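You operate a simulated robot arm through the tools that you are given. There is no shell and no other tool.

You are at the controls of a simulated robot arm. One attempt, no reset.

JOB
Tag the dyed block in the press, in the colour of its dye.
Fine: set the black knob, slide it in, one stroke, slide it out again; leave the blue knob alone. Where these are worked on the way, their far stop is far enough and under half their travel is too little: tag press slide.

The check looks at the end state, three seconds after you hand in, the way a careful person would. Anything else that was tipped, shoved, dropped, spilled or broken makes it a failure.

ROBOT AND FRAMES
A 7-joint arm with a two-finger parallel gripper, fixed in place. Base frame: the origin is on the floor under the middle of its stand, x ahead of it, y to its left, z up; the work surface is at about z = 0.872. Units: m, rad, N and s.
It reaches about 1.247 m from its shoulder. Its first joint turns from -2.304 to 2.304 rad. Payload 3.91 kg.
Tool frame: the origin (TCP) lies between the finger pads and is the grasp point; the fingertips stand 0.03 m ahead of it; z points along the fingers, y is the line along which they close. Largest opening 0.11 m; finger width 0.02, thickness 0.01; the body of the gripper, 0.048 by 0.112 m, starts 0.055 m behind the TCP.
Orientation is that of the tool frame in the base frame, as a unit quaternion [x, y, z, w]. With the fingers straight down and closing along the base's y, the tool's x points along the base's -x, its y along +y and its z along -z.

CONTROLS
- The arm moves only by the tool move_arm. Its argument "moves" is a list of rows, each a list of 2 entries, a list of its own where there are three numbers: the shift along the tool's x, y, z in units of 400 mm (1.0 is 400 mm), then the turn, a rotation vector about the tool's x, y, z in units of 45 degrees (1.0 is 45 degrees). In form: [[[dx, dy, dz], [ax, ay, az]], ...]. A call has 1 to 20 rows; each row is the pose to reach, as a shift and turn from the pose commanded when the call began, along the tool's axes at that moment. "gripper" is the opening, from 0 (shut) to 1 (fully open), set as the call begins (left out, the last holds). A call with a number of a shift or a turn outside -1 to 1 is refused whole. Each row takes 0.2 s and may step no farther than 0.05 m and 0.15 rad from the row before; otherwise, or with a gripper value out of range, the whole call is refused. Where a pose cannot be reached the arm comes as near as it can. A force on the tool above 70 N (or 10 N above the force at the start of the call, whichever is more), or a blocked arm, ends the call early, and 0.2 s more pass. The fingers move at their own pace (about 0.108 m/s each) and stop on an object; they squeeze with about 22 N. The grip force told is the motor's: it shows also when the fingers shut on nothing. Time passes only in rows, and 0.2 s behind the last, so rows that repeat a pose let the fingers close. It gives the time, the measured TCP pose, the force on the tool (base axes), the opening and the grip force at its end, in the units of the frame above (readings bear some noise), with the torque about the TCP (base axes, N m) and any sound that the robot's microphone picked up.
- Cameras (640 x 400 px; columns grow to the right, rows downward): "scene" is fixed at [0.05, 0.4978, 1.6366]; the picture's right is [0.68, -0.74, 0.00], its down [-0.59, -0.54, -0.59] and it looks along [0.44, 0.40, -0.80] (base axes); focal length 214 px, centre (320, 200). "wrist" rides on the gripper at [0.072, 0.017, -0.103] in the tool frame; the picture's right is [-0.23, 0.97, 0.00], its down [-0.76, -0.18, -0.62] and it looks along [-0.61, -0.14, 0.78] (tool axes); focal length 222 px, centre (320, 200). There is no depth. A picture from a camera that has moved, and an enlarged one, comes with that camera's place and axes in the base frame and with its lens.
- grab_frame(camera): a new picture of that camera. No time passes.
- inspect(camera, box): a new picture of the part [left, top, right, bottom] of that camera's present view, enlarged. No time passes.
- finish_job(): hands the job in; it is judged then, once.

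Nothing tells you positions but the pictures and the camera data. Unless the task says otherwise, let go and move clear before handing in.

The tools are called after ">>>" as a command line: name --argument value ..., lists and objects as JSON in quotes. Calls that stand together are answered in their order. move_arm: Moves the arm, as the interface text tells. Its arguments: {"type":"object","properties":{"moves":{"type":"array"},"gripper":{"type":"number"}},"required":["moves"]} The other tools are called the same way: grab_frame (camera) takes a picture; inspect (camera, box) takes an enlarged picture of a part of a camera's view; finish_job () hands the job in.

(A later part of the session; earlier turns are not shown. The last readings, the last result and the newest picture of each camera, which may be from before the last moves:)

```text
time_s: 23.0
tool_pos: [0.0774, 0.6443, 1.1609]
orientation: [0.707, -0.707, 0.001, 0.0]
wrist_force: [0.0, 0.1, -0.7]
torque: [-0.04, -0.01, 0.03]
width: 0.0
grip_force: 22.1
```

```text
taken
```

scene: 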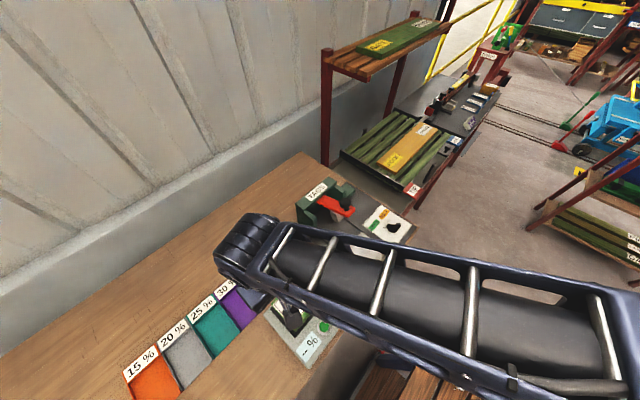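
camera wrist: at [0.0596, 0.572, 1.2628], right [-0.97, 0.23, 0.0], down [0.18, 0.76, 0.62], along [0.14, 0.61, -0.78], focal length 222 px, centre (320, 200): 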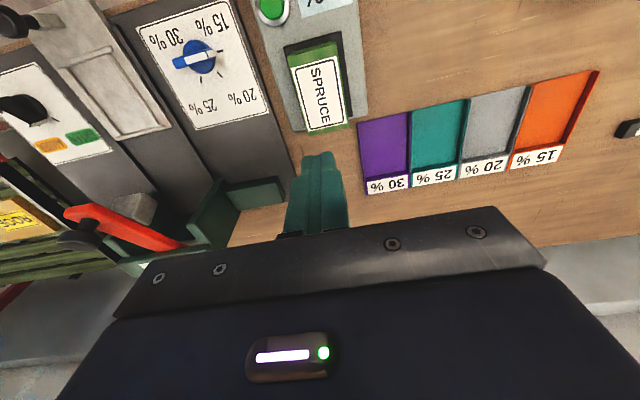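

The fingers shut on nothing, so the block slipped out of the grip and appears to still be in the reader. I'll check closely whether it moved.

>>> inspect --camera "wrist" --box '[250, 0, 380, 150]'

>>> inspect --camera "wrist" --box '[280, 30, 350, 140]'

>>> inspect --camera "scene" --box '[255, 280, 345, 370]'

```text
2.67 times, centred on (315, 75) of wrist
camera zoom: at [0.0596, 0.572, 1.2628], right [-0.97, 0.23, 0.0], down [0.18, 0.76, 0.62], along [0.14, 0.61, -0.78], focal length 592 px, centre (333, 533)
```

zoom: 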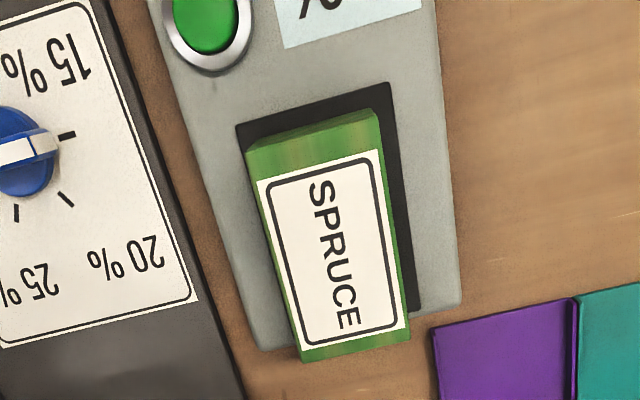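

```text
3.64 times, centred on (315, 85) of wrist
camera zoom: at [0.0596, 0.572, 1.2628], right [-0.97, 0.23, 0.0], down [0.18, 0.76, 0.62], along [0.14, 0.61, -0.78], focal length 808 px, centre (338, 618)
```

zoom: 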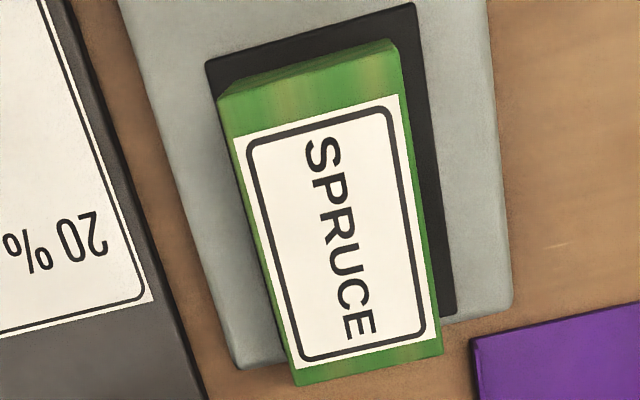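

```text
4.44 times, centred on (300, 325) of scene
camera zoom: at [0.05, 0.4978, 1.6366], right [0.68, -0.74, 0.0], down [-0.59, -0.54, -0.59], along [0.44, 0.4, -0.8], focal length 953 px, centre (409, -356)
```

zoom: 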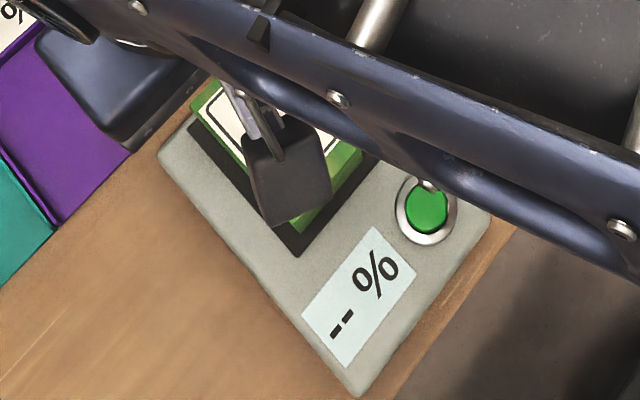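

The block is still seated squarely in the reader, unmoved. I'll regrip deeper and lift very slowly while watching force and width.

>>> move_arm --moves '[[[0, 0, 0], [0, 0, 0]], [[0, 0, 0], [0, 0, 0]], [[0, 0, 0.1], [0, 0, 0]], [[0, 0, 0.2], [0, 0, 0]], [[0, 0, 0.3], [0, 0, 0]], [[0, 0, 0.4], [0, 0, 0]], [[0, 0, 0.45], [0, 0, 0]], [[0, 0, 0.45], [0, 0, 0]]]' --gripper 1.0

>>> grab_frame --camera "wrist"

```text
time_s: 24.8
tool_pos: [0.0755, 0.6444, 0.9797]
orientation: [0.708, -0.706, -0.001, 0.0]
wrist_force: [0.6, 0.1, 0.6]
torque: [-0.01, -0.02, -0.02]
width: 0.1102
grip_force: 0.0
```

```text
taken
camera wrist: at [0.0584, 0.5717, 1.0821], right [-0.97, 0.23, 0.0], down [0.18, 0.76, 0.62], along [0.14, 0.61, -0.78], focal length 222 px, centre (320, 200)
```

wrist: 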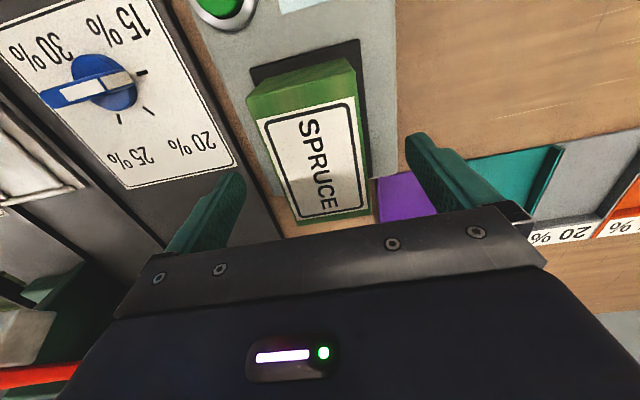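

>>> move_arm --moves '[[[0, 0, 0.05], [0, 0, 0]], [[0, 0, 0.09], [0, 0, 0]], [[0, 0, 0.105], [0, 0, 0]], [[0, 0, 0.105], [0, 0, 0]]]'

>>> inspect --camera "wrist" --box '[180, 40, 460, 240]'

```text
time_s: 25.8
tool_pos: [0.0742, 0.6434, 0.937]
orientation: [0.708, -0.707, 0.0, 0.001]
wrist_force: [0.0, 0.5, 0.5]
torque: [0.01, 0.04, 0.02]
width: 0.1102
grip_force: 0.1
```

```text
2.00 times, centred on (320, 140) of wrist
camera zoom: at [0.0575, 0.5716, 1.0396], right [-0.97, 0.23, 0.0], down [0.18, 0.76, 0.62], along [0.14, 0.61, -0.78], focal length 444 px, centre (320, 320)
```

zoom: 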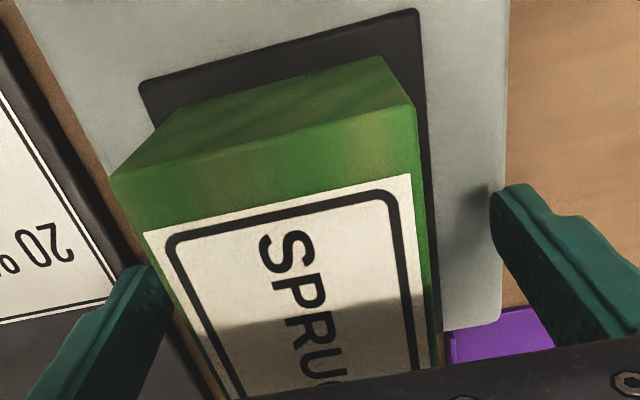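

Now the tips are about 10 mm above the reader face, and the block's top is at z about 0.954. Closing and then lifting by only a few millimetres.

>>> move_arm --moves '[[[0, 0, 0], [0, 0, 0]], [[0, 0, 0], [0, 0, 0]], [[0, 0, 0], [0, 0, 0]], [[0, 0, 0], [0, 0, 0]]]' --gripper 0.0

>>> move_arm --moves '[[[0, 0, -0.005], [0, 0, 0]], [[0, 0, -0.01], [0, 0, 0]], [[0, 0, -0.01], [0, 0, 0]]]'

>>> inspect --camera "wrist" --box '[180, 40, 460, 240]'

```text
time_s: 26.8
tool_pos: [0.0739, 0.6444, 0.9365]
orientation: [0.708, -0.706, -0.001, 0.0]
wrist_force: [0.0, 1.0, -0.2]
torque: [0.05, 0.02, -0.01]
width: 0.0598
grip_force: 21.5
```

```text
time_s: 27.6
tool_pos: [0.0753, 0.6428, 0.9413]
orientation: [0.707, -0.707, 0.001, 0.0]
wrist_force: [1.2, -0.5, -1.6]
torque: [-0.01, -0.05, -0.01]
width: 0.0598
grip_force: 21.5
```

```text
2.00 times, centred on (320, 140) of wrist
camera zoom: at [0.0578, 0.572, 1.0433], right [-0.97, 0.23, 0.0], down [0.18, 0.76, 0.62], along [0.14, 0.61, -0.78], focal length 444 px, centre (320, 320)
```

zoom: 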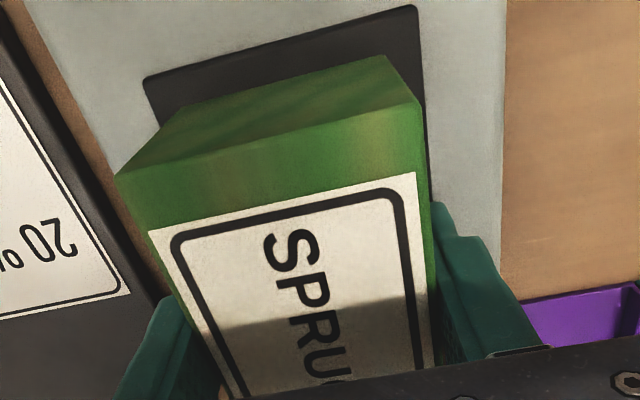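

Force reads about -1.6 N and the block is rising with the gripper relative to the recess. I'll continue the lift slowly and check the width again.

>>> move_arm --moves '[[[0, 0, -0.01], [0, 0, 0]], [[0, 0, -0.02], [0, 0, 0]], [[0, 0, -0.03], [0, 0, 0]], [[0, 0, -0.03], [0, 0, 0]]]'

>>> inspect --camera "wrist" --box '[180, 40, 460, 240]'

```text
time_s: 28.6
tool_pos: [0.0758, 0.6443, 0.9536]
orientation: [0.707, -0.707, 0.0, 0.0]
wrist_force: [-0.4, 1.0, -2.4]
torque: [0.02, 0.01, 0.0]
width: 0.0596
grip_force: 21.9
```

```text
2.00 times, centred on (320, 140) of wrist
camera zoom: at [0.0586, 0.5718, 1.0551], right [-0.97, 0.23, 0.0], down [0.18, 0.76, 0.62], along [0.14, 0.61, -0.78], focal length 444 px, centre (320, 320)
```

zoom: 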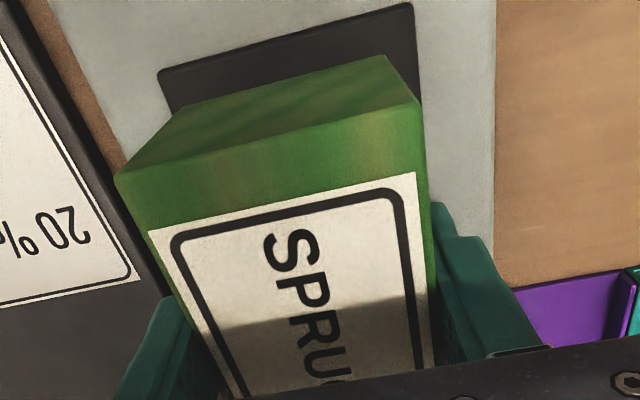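

The block now moves rigidly with the gripper (about 2.4 N of weight). I'll lift slowly by another 65 mm.

>>> move_arm --moves '[[[0, 0, -0.01], [0, 0, 0]], [[0, 0, -0.022], [0, 0, 0]], [[0, 0, -0.037], [0, 0, 0]], [[0, 0, -0.055], [0, 0, 0]], [[0, 0, -0.075], [0, 0, 0]], [[0, 0, -0.095], [0, 0, 0]], [[0, 0, -0.115], [0, 0, 0]], [[0, 0, -0.135], [0, 0, 0]], [[0, 0, -0.15], [0, 0, 0]], [[0, 0, -0.16], [0, 0, 0]], [[0, 0, -0.165], [0, 0, 0]]]'

>>> grab_frame --camera "wrist"

```text
time_s: 31.0
tool_pos: [0.075, 0.6443, 1.0171]
orientation: [0.708, -0.706, 0.0, 0.001]
wrist_force: [0.6, 0.3, -1.5]
torque: [-0.04, 0.0, 0.02]
width: 0.0598
grip_force: 21.9
```

```text
taken
camera wrist: at [0.0577, 0.5719, 1.1196], right [-0.97, 0.23, 0.0], down [0.18, 0.76, 0.62], along [0.14, 0.61, -0.78], focal length 222 px, centre (320, 200)
```

wrist: 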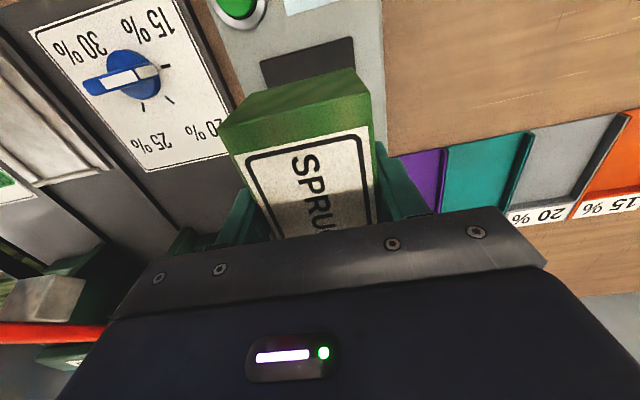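

Holding firmly. Now I carry it slowly toward the tray, stopping partway to view the tray's recess.

>>> move_arm --moves '[[[0.004, -0.015, 0], [0, 0, 0]], [[0.011, -0.045, 0], [0, 0, 0]], [[0.022, -0.09, 0], [0, 0, 0]], [[0.035, -0.14, 0], [0, 0, 0]], [[0.048, -0.19, 0], [0, 0, 0]], [[0.06, -0.24, 0], [0, 0, 0]], [[0.073, -0.29, 0], [0, 0, 0]], [[0.085, -0.34, 0], [0, 0, 0]], [[0.097, -0.385, 0], [0, 0, 0]], [[0.105, -0.42, 0], [0, 0, 0]], [[0.11, -0.4375, 0], [0, 0, 0]], [[0.11, -0.4375, 0], [0, 0, 0]]]'

>>> grab_frame --camera "wrist"

>>> grab_frame --camera "scene"

```text
time_s: 33.6
tool_pos: [0.2519, 0.6, 1.018]
orientation: [0.708, -0.706, 0.0, 0.0]
wrist_force: [-0.3, 0.1, -2.2]
torque: [0.0, 0.0, -0.05]
width: 0.0598
grip_force: 21.7
```

```text
taken
camera wrist: at [0.2338, 0.5281, 1.1206], right [-0.97, 0.23, 0.0], down [0.18, 0.76, 0.62], along [0.14, 0.61, -0.78], focal length 222 px, centre (320, 200)
```

wrist: 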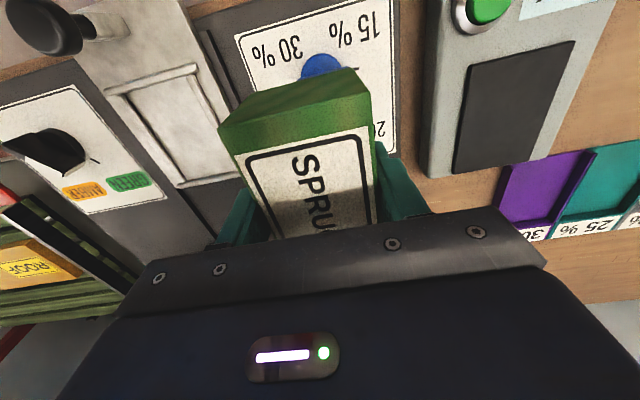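

```text
taken
```

scene: 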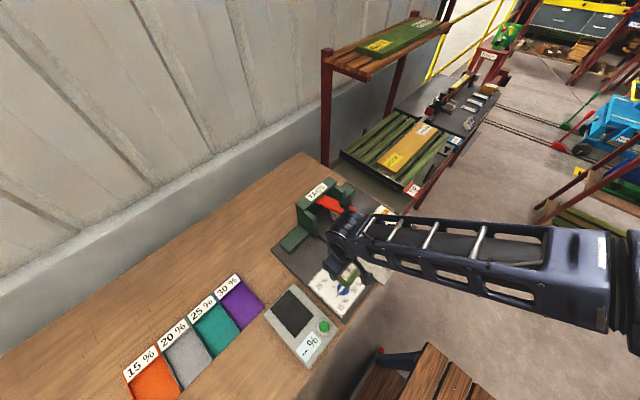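

>>> inspect --camera "wrist" --box '[80, 0, 260, 200]'

>>> inspect --camera "wrist" --box '[100, 50, 250, 190]'

```text
2.00 times, centred on (170, 100) of wrist
camera zoom: at [0.2338, 0.5281, 1.1206], right [-0.97, 0.23, 0.0], down [0.18, 0.76, 0.62], along [0.14, 0.61, -0.78], focal length 444 px, centre (620, 400)
```

zoom: 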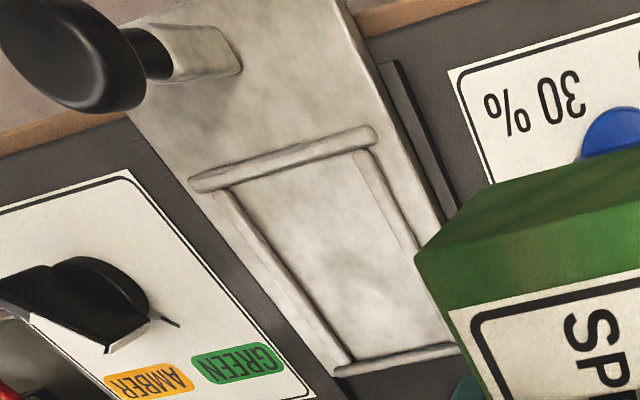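

```text
2.86 times, centred on (175, 120) of wrist
camera zoom: at [0.2338, 0.5281, 1.1206], right [-0.97, 0.23, 0.0], down [0.18, 0.76, 0.62], along [0.14, 0.61, -0.78], focal length 635 px, centre (734, 429)
```

zoom: 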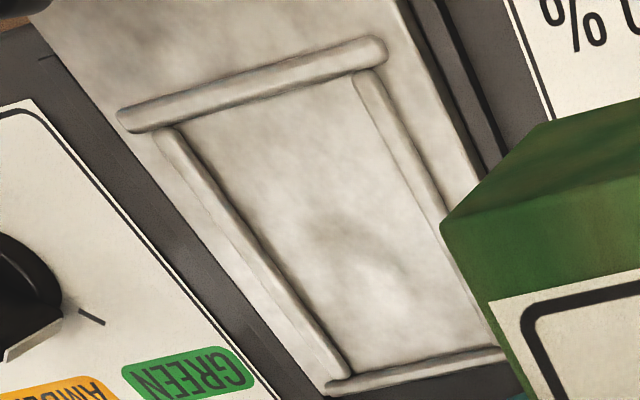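

The recess inside the ridges measures about 67 × 103 mm, centred near (0.40, 0.591), which suits the 60 × 100 mm block in its present orientation. I'll carry it over the tray at this height and check alignment.

>>> move_arm --moves '[[[0.001, -0.015, 0], [0, 0, 0]], [[0.003, -0.045, 0], [0, 0, 0]], [[0.006, -0.09, 0], [0, 0, 0]], [[0.009, -0.14, 0], [0, 0, 0]], [[0.012, -0.19, 0], [0, 0, 0]], [[0.015, -0.24, 0], [0, 0, 0]], [[0.018, -0.29, 0], [0, 0, 0]], [[0.021, -0.335, 0], [0, 0, 0]], [[0.0225, -0.36, 0], [0, 0, 0]], [[0.0225, -0.375, 0], [0, 0, 0]], [[0.0225, -0.375, 0], [0, 0, 0]]]'

>>> grab_frame --camera "wrist"

>>> inspect --camera "scene" --box '[310, 180, 430, 290]'

```text
time_s: 36.0
tool_pos: [0.4003, 0.5906, 1.0172]
orientation: [0.708, -0.707, 0.0, 0.0]
wrist_force: [0.1, -1.6, -1.0]
torque: [0.01, 0.0, 0.0]
width: 0.0597
grip_force: 21.6
```

```text
taken
camera wrist: at [0.3825, 0.5185, 1.12], right [-0.97, 0.23, 0.0], down [0.18, 0.76, 0.62], along [0.14, 0.61, -0.78], focal length 222 px, centre (320, 200)
```

wrist: 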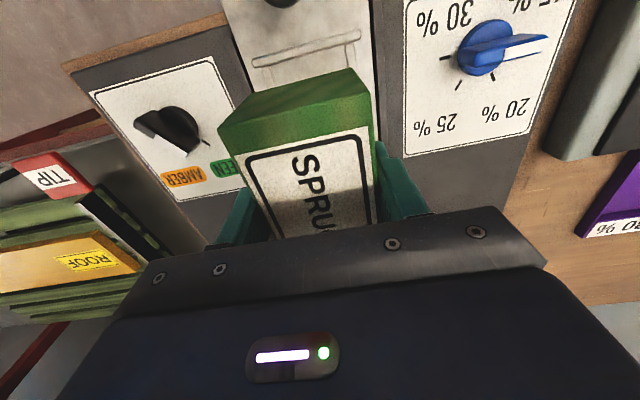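

```text
3.64 times, centred on (370, 235) of scene
camera zoom: at [0.05, 0.4978, 1.6366], right [0.68, -0.74, 0.0], down [-0.59, -0.54, -0.59], along [0.44, 0.4, -0.8], focal length 780 px, centre (138, 73)
```

zoom: 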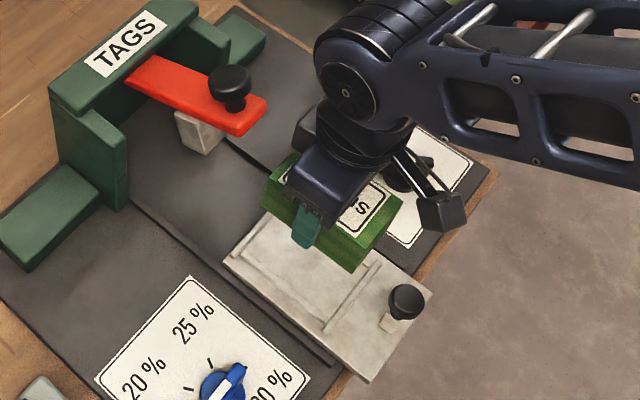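

>>> inspect --camera "wrist" --box '[200, 0, 420, 150]'

>>> inspect --camera "wrist" --box '[210, 0, 310, 100]'

>>> inspect --camera "wrist" --box '[320, 0, 420, 100]'

```text
2.67 times, centred on (310, 75) of wrist
camera zoom: at [0.3825, 0.5185, 1.12], right [-0.97, 0.23, 0.0], down [0.18, 0.76, 0.62], along [0.14, 0.61, -0.78], focal length 592 px, centre (347, 533)
```

zoom: 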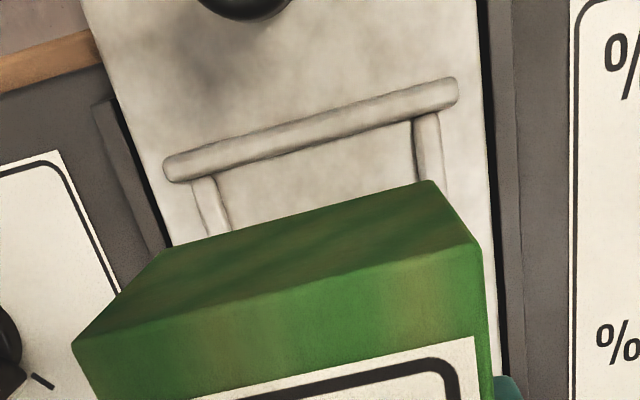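

```text
4.00 times, centred on (260, 50) of wrist
camera zoom: at [0.3825, 0.5185, 1.12], right [-0.97, 0.23, 0.0], down [0.18, 0.76, 0.62], along [0.14, 0.61, -0.78], focal length 888 px, centre (560, 800)
```

zoom: 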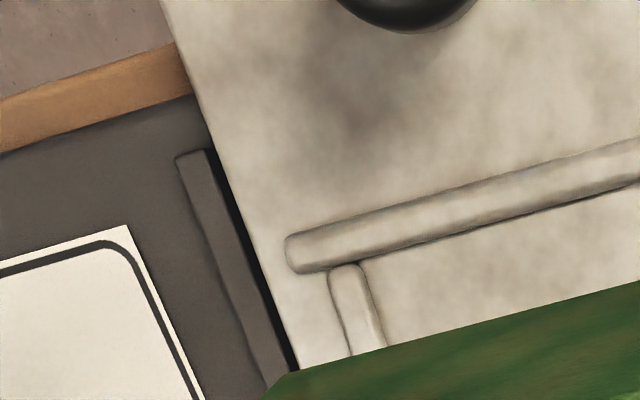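

```text
4.00 times, centred on (370, 50) of wrist
camera zoom: at [0.3825, 0.5185, 1.12], right [-0.97, 0.23, 0.0], down [0.18, 0.76, 0.62], along [0.14, 0.61, -0.78], focal length 888 px, centre (120, 800)
```

zoom: 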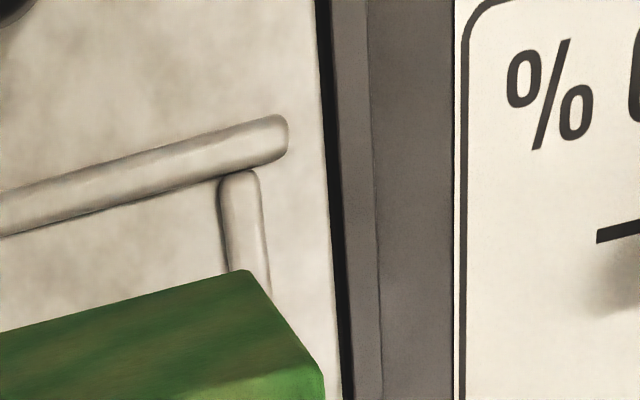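

Measured in the tool frame, the recess is centred within about a millimetre sideways, and the block should shift about 1.5 mm toward the robot to centre lengthwise. I'll apply that and lower to just above the ridges, then recheck.

>>> move_arm --moves '[[[0.002, 0.001, 0.02], [0, 0, 0]], [[0.004, 0.0015, 0.045], [0, 0, 0]], [[0.004, 0.0015, 0.075], [0, 0, 0]], [[0.004, 0.0015, 0.105], [0, 0, 0]], [[0.004, 0.0015, 0.135], [0, 0, 0]], [[0.004, 0.0015, 0.16], [0, 0, 0]], [[0.004, 0.0015, 0.175], [0, 0, 0]], [[0.004, 0.0015, 0.18], [0, 0, 0]], [[0.004, 0.0015, 0.18], [0, 0, 0]]]'

>>> inspect --camera "wrist" --box '[200, 0, 420, 150]'

>>> inspect --camera "scene" --box '[325, 205, 415, 290]'

```text
time_s: 38.0
tool_pos: [0.3992, 0.5902, 0.9467]
orientation: [0.708, -0.706, 0.0, 0.0]
wrist_force: [0.1, 0.1, -0.4]
torque: [-0.01, 0.01, 0.01]
width: 0.0597
grip_force: 21.8
```

```text
2.67 times, centred on (310, 75) of wrist
camera zoom: at [0.3823, 0.5169, 1.0493], right [-0.97, 0.23, 0.0], down [0.18, 0.76, 0.62], along [0.14, 0.61, -0.78], focal length 592 px, centre (347, 533)
```

zoom: 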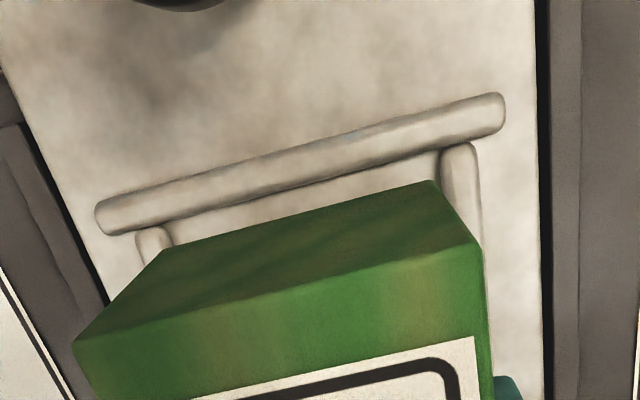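

```text
4.71 times, centred on (370, 248) of scene
camera zoom: at [0.05, 0.4978, 1.6366], right [0.68, -0.74, 0.0], down [-0.59, -0.54, -0.59], along [0.44, 0.4, -0.8], focal length 1009 px, centre (85, -24)
```

zoom: 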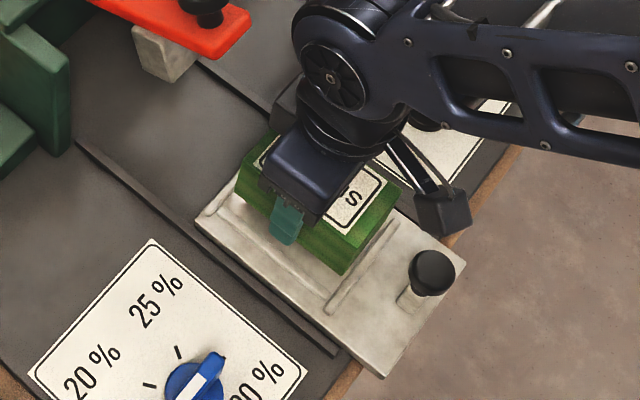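

The block is centred with about 2 mm clearance to the front ridge and about 5 mm at the sides. Lowering slowly toward the tray floor and watching the force.

>>> move_arm --moves '[[[0, 0, 0.01], [0, 0, 0]], [[0, 0, 0.02], [0, 0, 0]], [[0, 0, 0.03], [0, 0, 0]], [[0, 0, 0.038], [0, 0, 0]], [[0, 0, 0.038], [0, 0, 0]]]'

>>> inspect --camera "wrist" --box '[200, 0, 420, 150]'

```text
time_s: 39.2
tool_pos: [0.3996, 0.5904, 0.9305]
orientation: [0.707, -0.707, -0.001, 0.0]
wrist_force: [0.2, 0.4, -0.6]
torque: [-0.01, 0.01, 0.01]
width: 0.0598
grip_force: 22.3
```

```text
2.67 times, centred on (310, 75) of wrist
camera zoom: at [0.382, 0.518, 1.0334], right [-0.97, 0.23, 0.0], down [0.18, 0.76, 0.62], along [0.14, 0.61, -0.78], focal length 592 px, centre (347, 533)
```

zoom: 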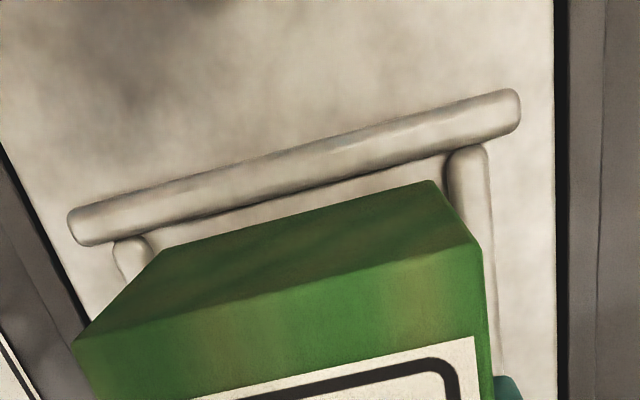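

>>> move_arm --moves '[[[0, 0, 0.003], [0, 0, 0]], [[0, 0, 0.006], [0, 0, 0]], [[0, 0, 0.006], [0, 0, 0]]]'

```text
time_s: 40.0
tool_pos: [0.3993, 0.5894, 0.9295]
orientation: [0.708, -0.706, 0.0, -0.001]
wrist_force: [-0.5, 0.2, -1.3]
torque: [0.0, -0.02, 0.02]
width: 0.0599
grip_force: 21.7
```

The force is unchanged, so the block is still hanging. Continuing down by millimetres.

>>> move_arm --moves '[[[0, 0, 0.003], [0, 0, 0]], [[0, 0, 0.006], [0, 0, 0]], [[0, 0, 0.006], [0, 0, 0]]]'

>>> move_arm --moves '[[[0, 0, 0.0025], [0, 0, 0]], [[0, 0, 0.005], [0, 0, 0]], [[0, 0, 0.005], [0, 0, 0]]]'

>>> inspect --camera "wrist" --box '[200, 0, 420, 150]'

```text
time_s: 40.8
tool_pos: [0.4008, 0.5895, 0.9268]
orientation: [0.707, -0.707, -0.001, 0.0]
wrist_force: [0.6, 0.2, -1.7]
torque: [-0.01, -0.02, -0.01]
width: 0.0601
grip_force: 22.4
```

```text
time_s: 41.6
tool_pos: [0.3996, 0.5913, 0.9236]
orientation: [0.708, -0.706, 0.0, 0.001]
wrist_force: [0.6, 0.2, -0.5]
torque: [-0.01, -0.04, -0.04]
width: 0.0596
grip_force: 22.0
```

```text
2.67 times, centred on (310, 75) of wrist
camera zoom: at [0.3822, 0.5178, 1.0267], right [-0.97, 0.23, 0.0], down [0.18, 0.76, 0.62], along [0.14, 0.61, -0.78], focal length 592 px, centre (347, 533)
```

zoom: 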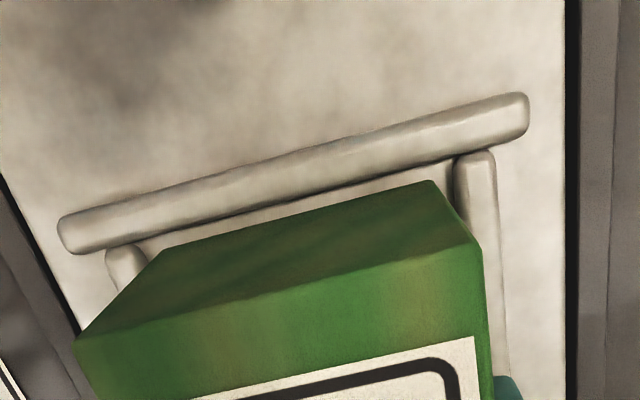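

>>> move_arm --moves '[[[0, 0, 0.0025], [0, 0, 0]], [[0, 0, 0.005], [0, 0, 0]], [[0, 0, 0.005], [0, 0, 0]]]'

>>> inspect --camera "wrist" --box '[200, 0, 420, 150]'

>>> inspect --camera "scene" --box '[335, 215, 405, 285]'

```text
time_s: 42.4
tool_pos: [0.3998, 0.5904, 0.9219]
orientation: [-0.707, 0.707, 0.0, 0.001]
wrist_force: [0.3, -0.3, -1.5]
torque: [0.02, 0.01, -0.04]
width: 0.0596
grip_force: 21.8
```

```text
2.67 times, centred on (310, 75) of wrist
camera zoom: at [0.3823, 0.5178, 1.0244], right [-0.97, 0.23, 0.0], down [0.18, 0.76, 0.62], along [0.14, 0.61, -0.78], focal length 592 px, centre (347, 533)
```

zoom: 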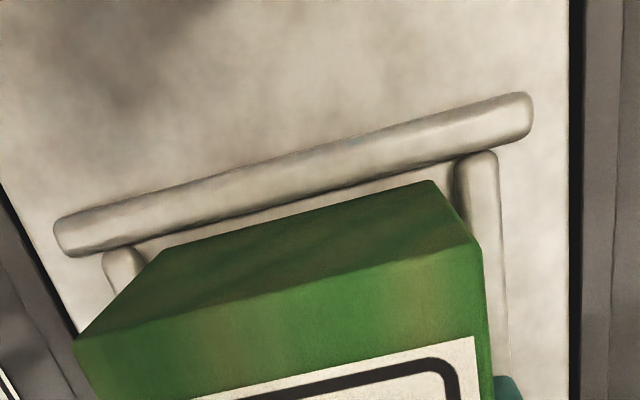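

```text
5.71 times, centred on (370, 250) of scene
camera zoom: at [0.05, 0.4978, 1.6366], right [0.68, -0.74, 0.0], down [-0.59, -0.54, -0.59], along [0.44, 0.4, -0.8], focal length 1226 px, centre (34, -86)
```

zoom: 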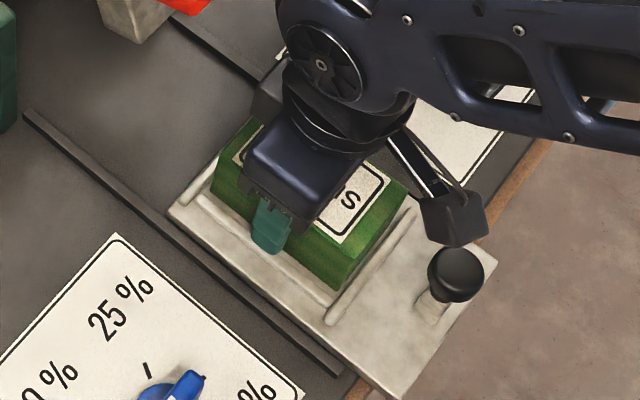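

The block is inside the ridges and nearly touching. A couple more 1–2 mm steps.

>>> move_arm --moves '[[[0, 0, 0.0025], [0, 0, 0]], [[0, 0, 0.005], [0, 0, 0]], [[0, 0, 0.005], [0, 0, 0]]]'

>>> move_arm --moves '[[[0, 0, 0.0025], [0, 0, 0]], [[0, 0, 0.005], [0, 0, 0]], [[0, 0, 0.005], [0, 0, 0]]]'

>>> inspect --camera "wrist" --box '[200, 0, 420, 150]'

```text
time_s: 43.2
tool_pos: [0.401, 0.5902, 0.92]
orientation: [0.708, -0.706, 0.0, 0.0]
wrist_force: [1.2, -0.5, -0.6]
torque: [0.03, -0.01, 0.0]
width: 0.0597
grip_force: 21.8
```

```text
time_s: 44.0
tool_pos: [0.4001, 0.5898, 0.9194]
orientation: [0.708, -0.706, -0.001, -0.003]
wrist_force: [4.0, 1.5, 35.2]
torque: [-0.05, 0.76, -0.05]
width: 0.0597
grip_force: 22.2
```

```text
2.67 times, centred on (310, 75) of wrist
camera zoom: at [0.3823, 0.5172, 1.0223], right [-0.97, 0.23, 0.0], down [0.18, 0.76, 0.63], along [0.14, 0.61, -0.78], focal length 592 px, centre (347, 533)
```

zoom: 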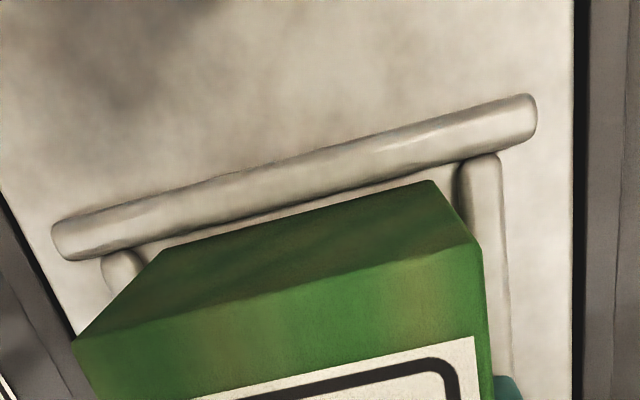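

Contact now: 35 N upward, offset to the −x side. It could be the block on the floor or a fingertip on a side ridge, so I'll back off slightly and look.

>>> move_arm --moves '[[[0, 0, -0.0025], [0, 0, 0]], [[0, 0, -0.0025], [0, 0, 0]]]'

>>> inspect --camera "wrist" --box '[340, 60, 480, 220]'

>>> inspect --camera "wrist" --box '[180, 60, 320, 240]'

>>> inspect --camera "scene" --box '[340, 225, 390, 275]'

```text
time_s: 44.6
tool_pos: [0.4, 0.5896, 0.9197]
orientation: [0.708, -0.706, 0.0, -0.001]
wrist_force: [4.8, 2.3, 31.7]
torque: [0.01, 0.19, -0.07]
width: 0.0598
grip_force: 22.1
```

```text
2.50 times, centred on (410, 140) of wrist
camera zoom: at [0.3825, 0.5173, 1.0225], right [-0.97, 0.23, 0.0], down [0.18, 0.76, 0.62], along [0.14, 0.61, -0.78], focal length 555 px, centre (95, 350)
```

zoom: 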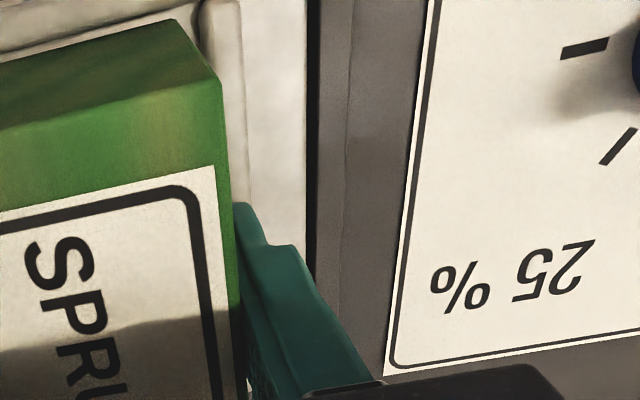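

```text
2.22 times, centred on (250, 150) of wrist
camera zoom: at [0.3825, 0.5173, 1.0225], right [-0.97, 0.23, 0.0], down [0.18, 0.76, 0.62], along [0.14, 0.61, -0.78], focal length 494 px, centre (476, 311)
```

zoom: 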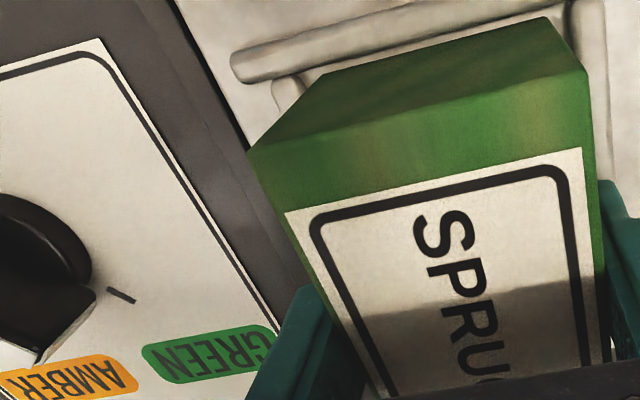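

```text
8.00 times, centred on (365, 250) of scene
camera zoom: at [0.05, 0.4978, 1.6366], right [0.68, -0.74, 0.0], down [-0.59, -0.54, -0.59], along [0.44, 0.4, -0.8], focal length 1716 px, centre (-40, -200)
```

zoom: 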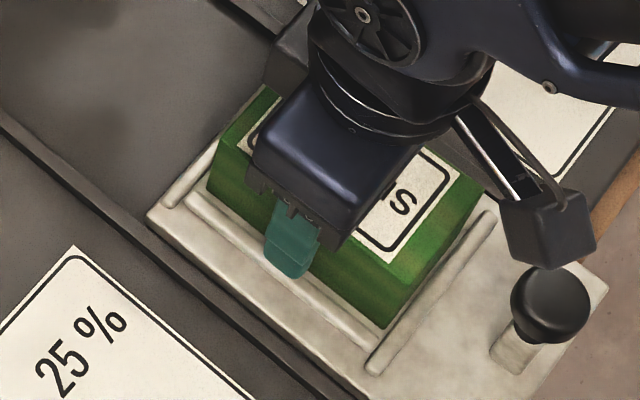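

>>> move_arm --moves '[[[0, 0, -0.002], [0, 0, 0]], [[0, 0, -0.002], [0, 0, 0]]]'

```text
time_s: 45.2
tool_pos: [0.4002, 0.5899, 0.9197]
orientation: [0.708, -0.706, 0.0, 0.0]
wrist_force: [7.3, 4.9, 23.0]
torque: [0.12, -0.09, 0.05]
width: 0.0595
grip_force: 21.4
```

>>> move_arm --moves '[[[0, 0, -0.004], [0, 0, 0]], [[0, 0, -0.004], [0, 0, 0]]]'

```text
time_s: 45.8
tool_pos: [0.3981, 0.5887, 0.9195]
orientation: [0.708, -0.707, 0.0, 0.001]
wrist_force: [-0.1, -0.4, -1.9]
torque: [0.0, 0.0, -0.02]
width: 0.0596
grip_force: 22.2
```

Force is back to about the block's weight, so it's resting or within a fraction of a millimetre of the floor. I'll open only slightly (to 70 mm) to stay clear of the rails, then look.

>>> move_arm --moves '[[[0, 0, 0], [0, 0, 0]], [[0, 0, 0], [0, 0, 0]]]' --gripper 0.64

>>> inspect --camera "wrist" --box '[180, 0, 460, 220]'

>>> inspect --camera "scene" --box '[340, 225, 390, 275]'

```text
time_s: 46.4
tool_pos: [0.4002, 0.5892, 0.9215]
orientation: [0.707, -0.707, -0.001, 0.001]
wrist_force: [0.3, -0.4, 0.1]
torque: [-0.03, 0.01, 0.02]
width: 0.0704
grip_force: 0.1
```

```text
1.82 times, centred on (320, 110) of wrist
camera zoom: at [0.382, 0.5178, 1.024], right [-0.97, 0.23, 0.0], down [0.18, 0.76, 0.62], along [0.14, 0.61, -0.78], focal length 404 px, centre (320, 364)
```

zoom: 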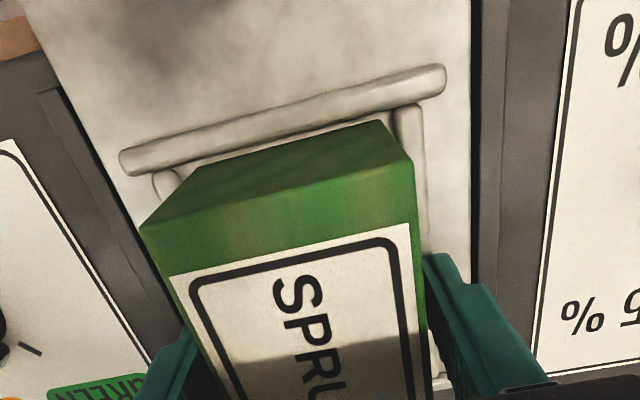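

```text
8.00 times, centred on (365, 250) of scene
camera zoom: at [0.05, 0.4978, 1.6366], right [0.68, -0.74, 0.0], down [-0.59, -0.54, -0.59], along [0.44, 0.4, -0.8], focal length 1716 px, centre (-40, -200)
```

zoom: 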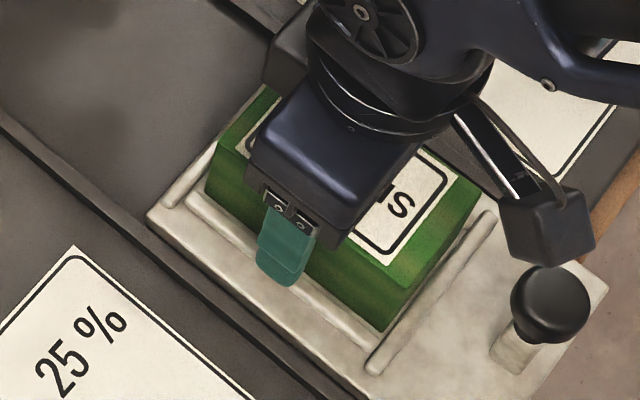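

The block is resting inside the ridges and the fingers are free on both sides. Lifting straight up and checking.

>>> move_arm --moves '[[[0, 0, -0.02], [0, 0, 0]], [[0, 0, -0.06], [0, 0, 0]], [[0, 0, -0.12], [0, 0, 0]], [[0, 0, -0.2], [0, 0, 0]], [[0, 0, -0.3], [0, 0, 0]], [[0, 0, -0.4], [0, 0, 0]], [[0, 0, -0.45], [0, 0, 0]], [[0, 0, -0.45], [0, 0, 0]]]'

>>> grab_frame --camera "wrist"

>>> inspect --camera "wrist" --box '[240, 0, 400, 160]'

>>> inspect --camera "scene" --box '[330, 200, 410, 280]'

```text
time_s: 48.2
tool_pos: [0.4028, 0.5896, 1.1047]
orientation: [0.708, -0.706, 0.0, 0.0]
wrist_force: [-0.3, -0.4, -0.6]
torque: [0.03, 0.0, 0.01]
width: 0.0703
grip_force: 0.2
```

```text
taken
camera wrist: at [0.3848, 0.5174, 1.2068], right [-0.97, 0.23, 0.0], down [0.18, 0.76, 0.62], along [0.14, 0.61, -0.78], focal length 222 px, centre (320, 200)
```

wrist: 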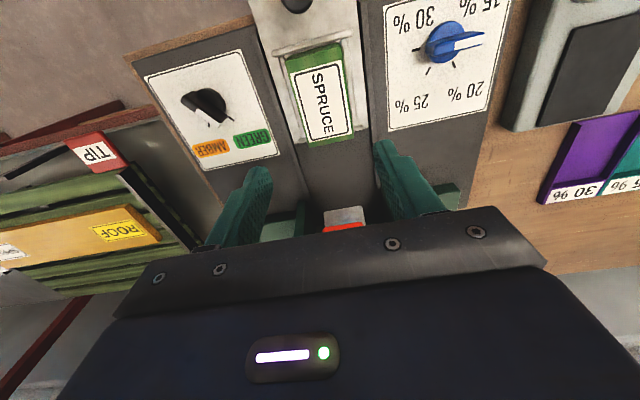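

```text
2.50 times, centred on (320, 80) of wrist
camera zoom: at [0.3848, 0.5174, 1.2068], right [-0.97, 0.23, 0.0], down [0.18, 0.76, 0.62], along [0.14, 0.61, -0.78], focal length 555 px, centre (320, 500)
```

zoom: 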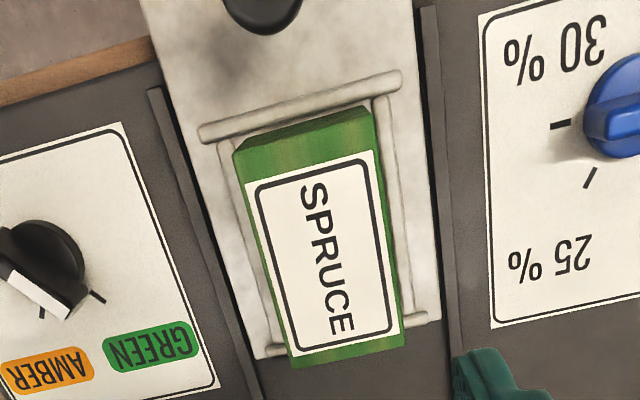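

```text
5.00 times, centred on (370, 240) of scene
camera zoom: at [0.05, 0.4978, 1.6366], right [0.68, -0.74, 0.0], down [-0.59, -0.54, -0.59], along [0.44, 0.4, -0.8], focal length 1072 px, centre (70, 0)
```

zoom: 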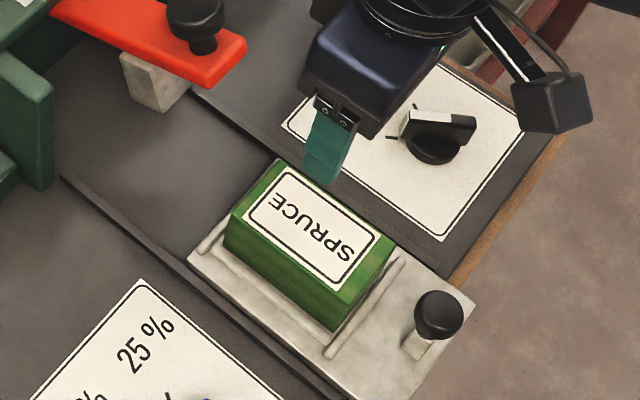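

The block sits neatly inside the recess, label up. The handle is a ball on a post near (0.40, 0.497, 0.95). At full travel a vertical gripper would come within millimetres of the lever end (about y 0.678, z 1.05), so I'll work the handle with the tool tilted back about 30°. First I back off to the robot side and tilt, looking at handle and lever.

>>> move_arm --moves '[[[0.1, 0, 0], [0, 0, 0]], [[0.2, 0, 0], [0, 0, 0]], [[0.3, 0, 0], [0, 0, 0]], [[0.4, 0, 0], [0, 0, 0]], [[0.425, 0, 0.05], [0, -0.17, 0]], [[0.425, 0, 0.08], [0, -0.34, 0]], [[0.425, 0, 0.1], [0, -0.51, 0]], [[0.425, 0, 0.1125], [0, -0.667, 0]], [[0.425, 0, 0.1125], [0, -0.667, 0]]]'

>>> grab_frame --camera "wrist"

>>> grab_frame --camera "scene"

```text
time_s: 50.2
tool_pos: [0.3996, 0.4192, 1.057]
orientation: [0.684, -0.682, -0.183, -0.183]
wrist_force: [0.3, 0.2, 0.0]
torque: [0.01, 0.02, -0.01]
width: 0.0703
grip_force: 0.0
```

```text
taken
camera wrist: at [0.3828, 0.305, 1.1093], right [-0.97, 0.2, 0.11], down [0.18, 0.35, 0.92], along [0.14, 0.92, -0.37], focal length 222 px, centre (320, 200)
```

wrist: 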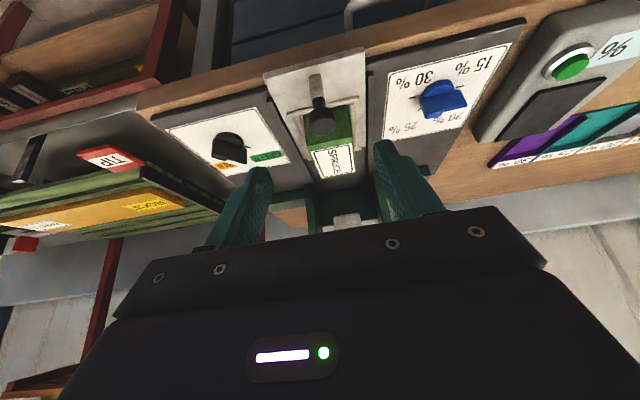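

```text
taken
```

scene: 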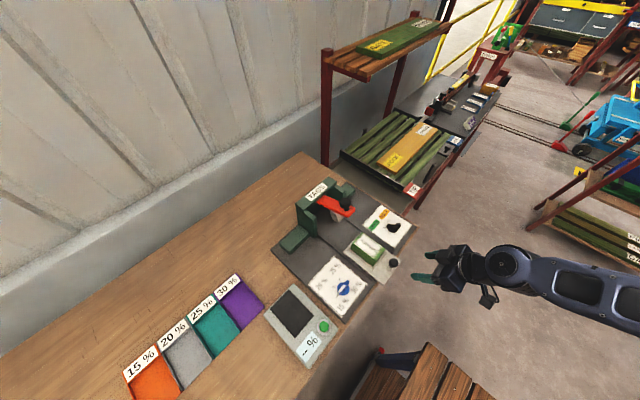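

>>> inspect --camera "wrist" --box '[260, 40, 390, 200]'

>>> inspect --camera "scene" --box '[340, 220, 420, 290]'

>>> inspect --camera "scene" --box '[280, 160, 380, 250]'

```text
2.50 times, centred on (325, 120) of wrist
camera zoom: at [0.3828, 0.305, 1.1093], right [-0.97, 0.2, 0.11], down [0.18, 0.35, 0.92], along [0.14, 0.92, -0.37], focal length 555 px, centre (308, 400)
```

zoom: 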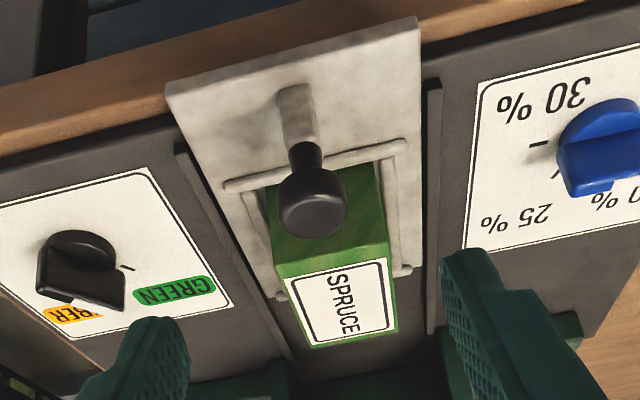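

```text
5.71 times, centred on (380, 255) of scene
camera zoom: at [0.05, 0.4978, 1.6366], right [0.68, -0.74, 0.0], down [-0.59, -0.54, -0.59], along [0.44, 0.4, -0.8], focal length 1226 px, centre (-23, -114)
```

zoom: 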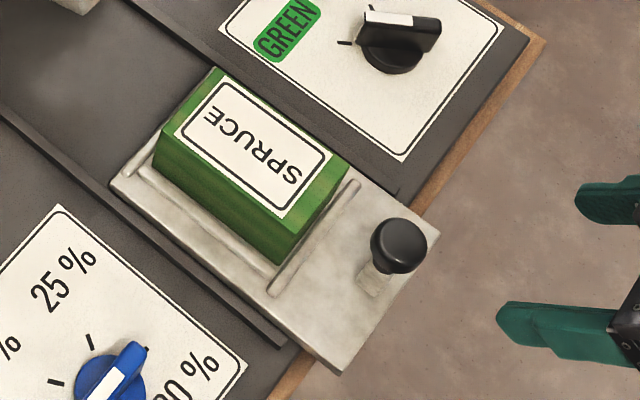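

```text
4.44 times, centred on (330, 205) of scene
camera zoom: at [0.05, 0.4978, 1.6366], right [0.68, -0.74, 0.0], down [-0.59, -0.54, -0.59], along [0.44, 0.4, -0.8], focal length 953 px, centre (276, 178)
```

zoom: 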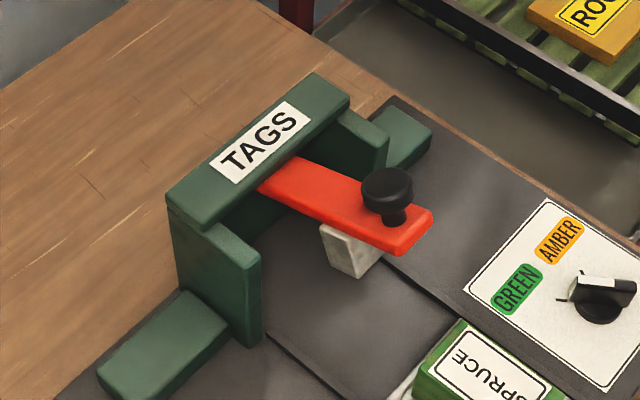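

The handle ball (about 30 mm) is centred near (0.402, 0.4925, 0.946), almost exactly along the tool axis. I'll advance to it with the fingers straddling.

>>> move_arm --moves '[[[-0.0175, -0.006, 0.08], [0, 0, 0]], [[-0.0175, -0.006, 0.17], [0, 0, 0]], [[-0.0175, -0.006, 0.25], [0, 0, 0]], [[-0.0175, -0.006, 0.29], [0, 0, 0]], [[-0.0175, -0.006, 0.29], [0, 0, 0]]]'

>>> grab_frame --camera "wrist"

>>> inspect --camera "scene" --box '[340, 220, 440, 300]'

```text
time_s: 51.4
tool_pos: [0.4035, 0.4841, 0.9588]
orientation: [0.684, -0.682, -0.184, -0.182]
wrist_force: [-0.2, -0.4, -0.1]
torque: [0.03, 0.01, 0.0]
width: 0.0703
grip_force: 0.0
```

```text
taken
camera wrist: at [0.3849, 0.3691, 1.0115], right [-0.97, 0.2, 0.11], down [0.18, 0.35, 0.92], along [0.14, 0.92, -0.37], focal length 222 px, centre (320, 200)
```

wrist: 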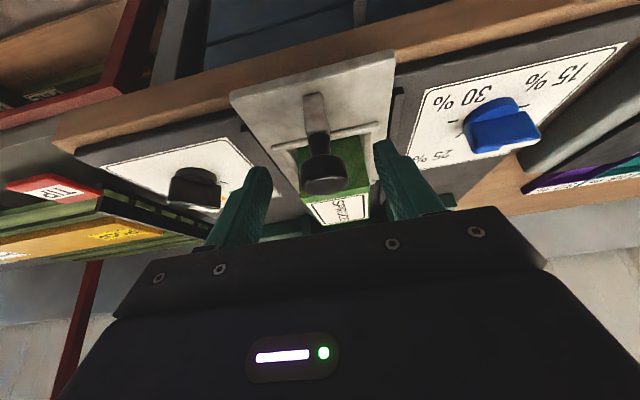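

```text
5.00 times, centred on (390, 260) of scene
camera zoom: at [0.05, 0.4978, 1.6366], right [0.68, -0.74, 0.0], down [-0.59, -0.54, -0.59], along [0.44, 0.4, -0.8], focal length 1072 px, centre (-30, -100)
```

zoom: 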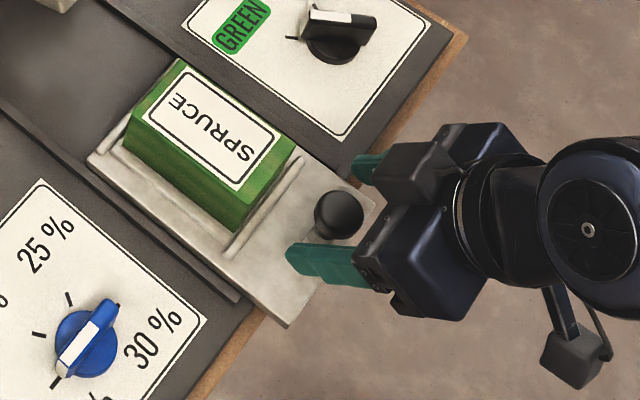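

The ball is on the tool axis, 15 mm ahead. Advancing the last bit and closing on it.

>>> move_arm --moves '[[[0, 0.003, 0.02], [0, 0, 0]], [[-0.001, 0.003, 0.038], [0, 0, 0]], [[-0.001, 0.003, 0.038], [0, 0, 0]]]'

>>> move_arm --moves '[[[0, 0, 0], [0, 0, 0]], [[0, 0, 0], [0, 0, 0]], [[0, 0, 0], [0, 0, 0]]]' --gripper 0.0

>>> inspect --camera "scene" --box '[340, 220, 440, 300]'

```text
time_s: 52.2
tool_pos: [0.4002, 0.4908, 0.9448]
orientation: [0.683, -0.682, -0.183, -0.183]
wrist_force: [0.4, -0.2, -0.1]
torque: [-0.03, 0.0, -0.01]
width: 0.0706
grip_force: 0.0
```

```text
time_s: 53.0
tool_pos: [0.4003, 0.4911, 0.9464]
orientation: [0.684, -0.682, -0.182, -0.183]
wrist_force: [-15.5, 0.3, -0.4]
torque: [0.07, 0.09, 0.06]
width: 0.0295
grip_force: 44.7
```

```text
5.00 times, centred on (390, 260) of scene
camera zoom: at [0.05, 0.4978, 1.6366], right [0.68, -0.74, 0.0], down [-0.59, -0.54, -0.59], along [0.44, 0.4, -0.8], focal length 1072 px, centre (-30, -100)
```

zoom: 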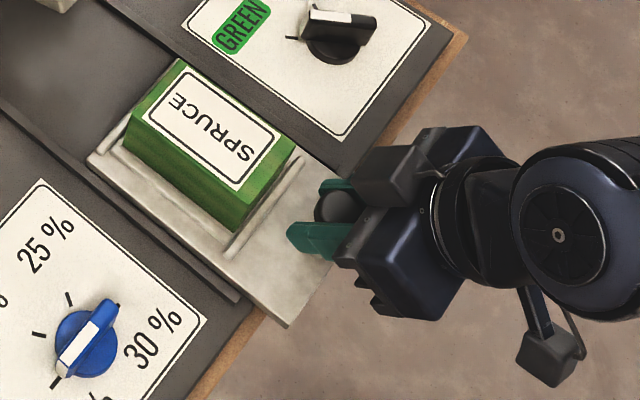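

The handle is gripped (29.5 mm) with about 15 N sideways, so I'll relieve that by 1.5 mm in −x and begin a gentle push in +y.

>>> move_arm --moves '[[[0, 0.004, 0], [0, 0, 0]], [[-0.0108, 0.004, 0.00625], [0, 0, 0]], [[-0.0325, 0.004, 0.01875], [0, 0, 0]], [[-0.0541, 0.004, 0.03125], [0, 0, 0]], [[-0.0541, 0.004, 0.03125], [0, 0, 0]]]'

>>> inspect --camera "scene" --box '[330, 200, 430, 290]'

```text
time_s: 54.2
tool_pos: [0.4005, 0.5162, 0.9465]
orientation: [0.683, -0.682, -0.184, -0.183]
wrist_force: [-11.3, 0.3, -4.2]
torque: [0.53, 0.09, -0.02]
width: 0.0291
grip_force: 44.7
```

```text
4.44 times, centred on (380, 245) of scene
camera zoom: at [0.05, 0.4978, 1.6366], right [0.68, -0.74, 0.0], down [-0.59, -0.54, -0.59], along [0.44, 0.4, -0.8], focal length 953 px, centre (53, 0)
```

zoom: 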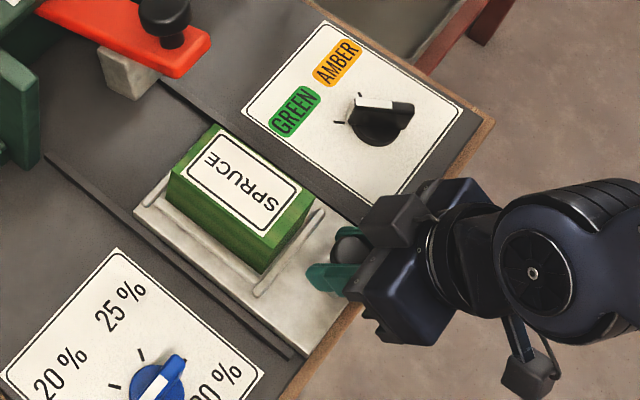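

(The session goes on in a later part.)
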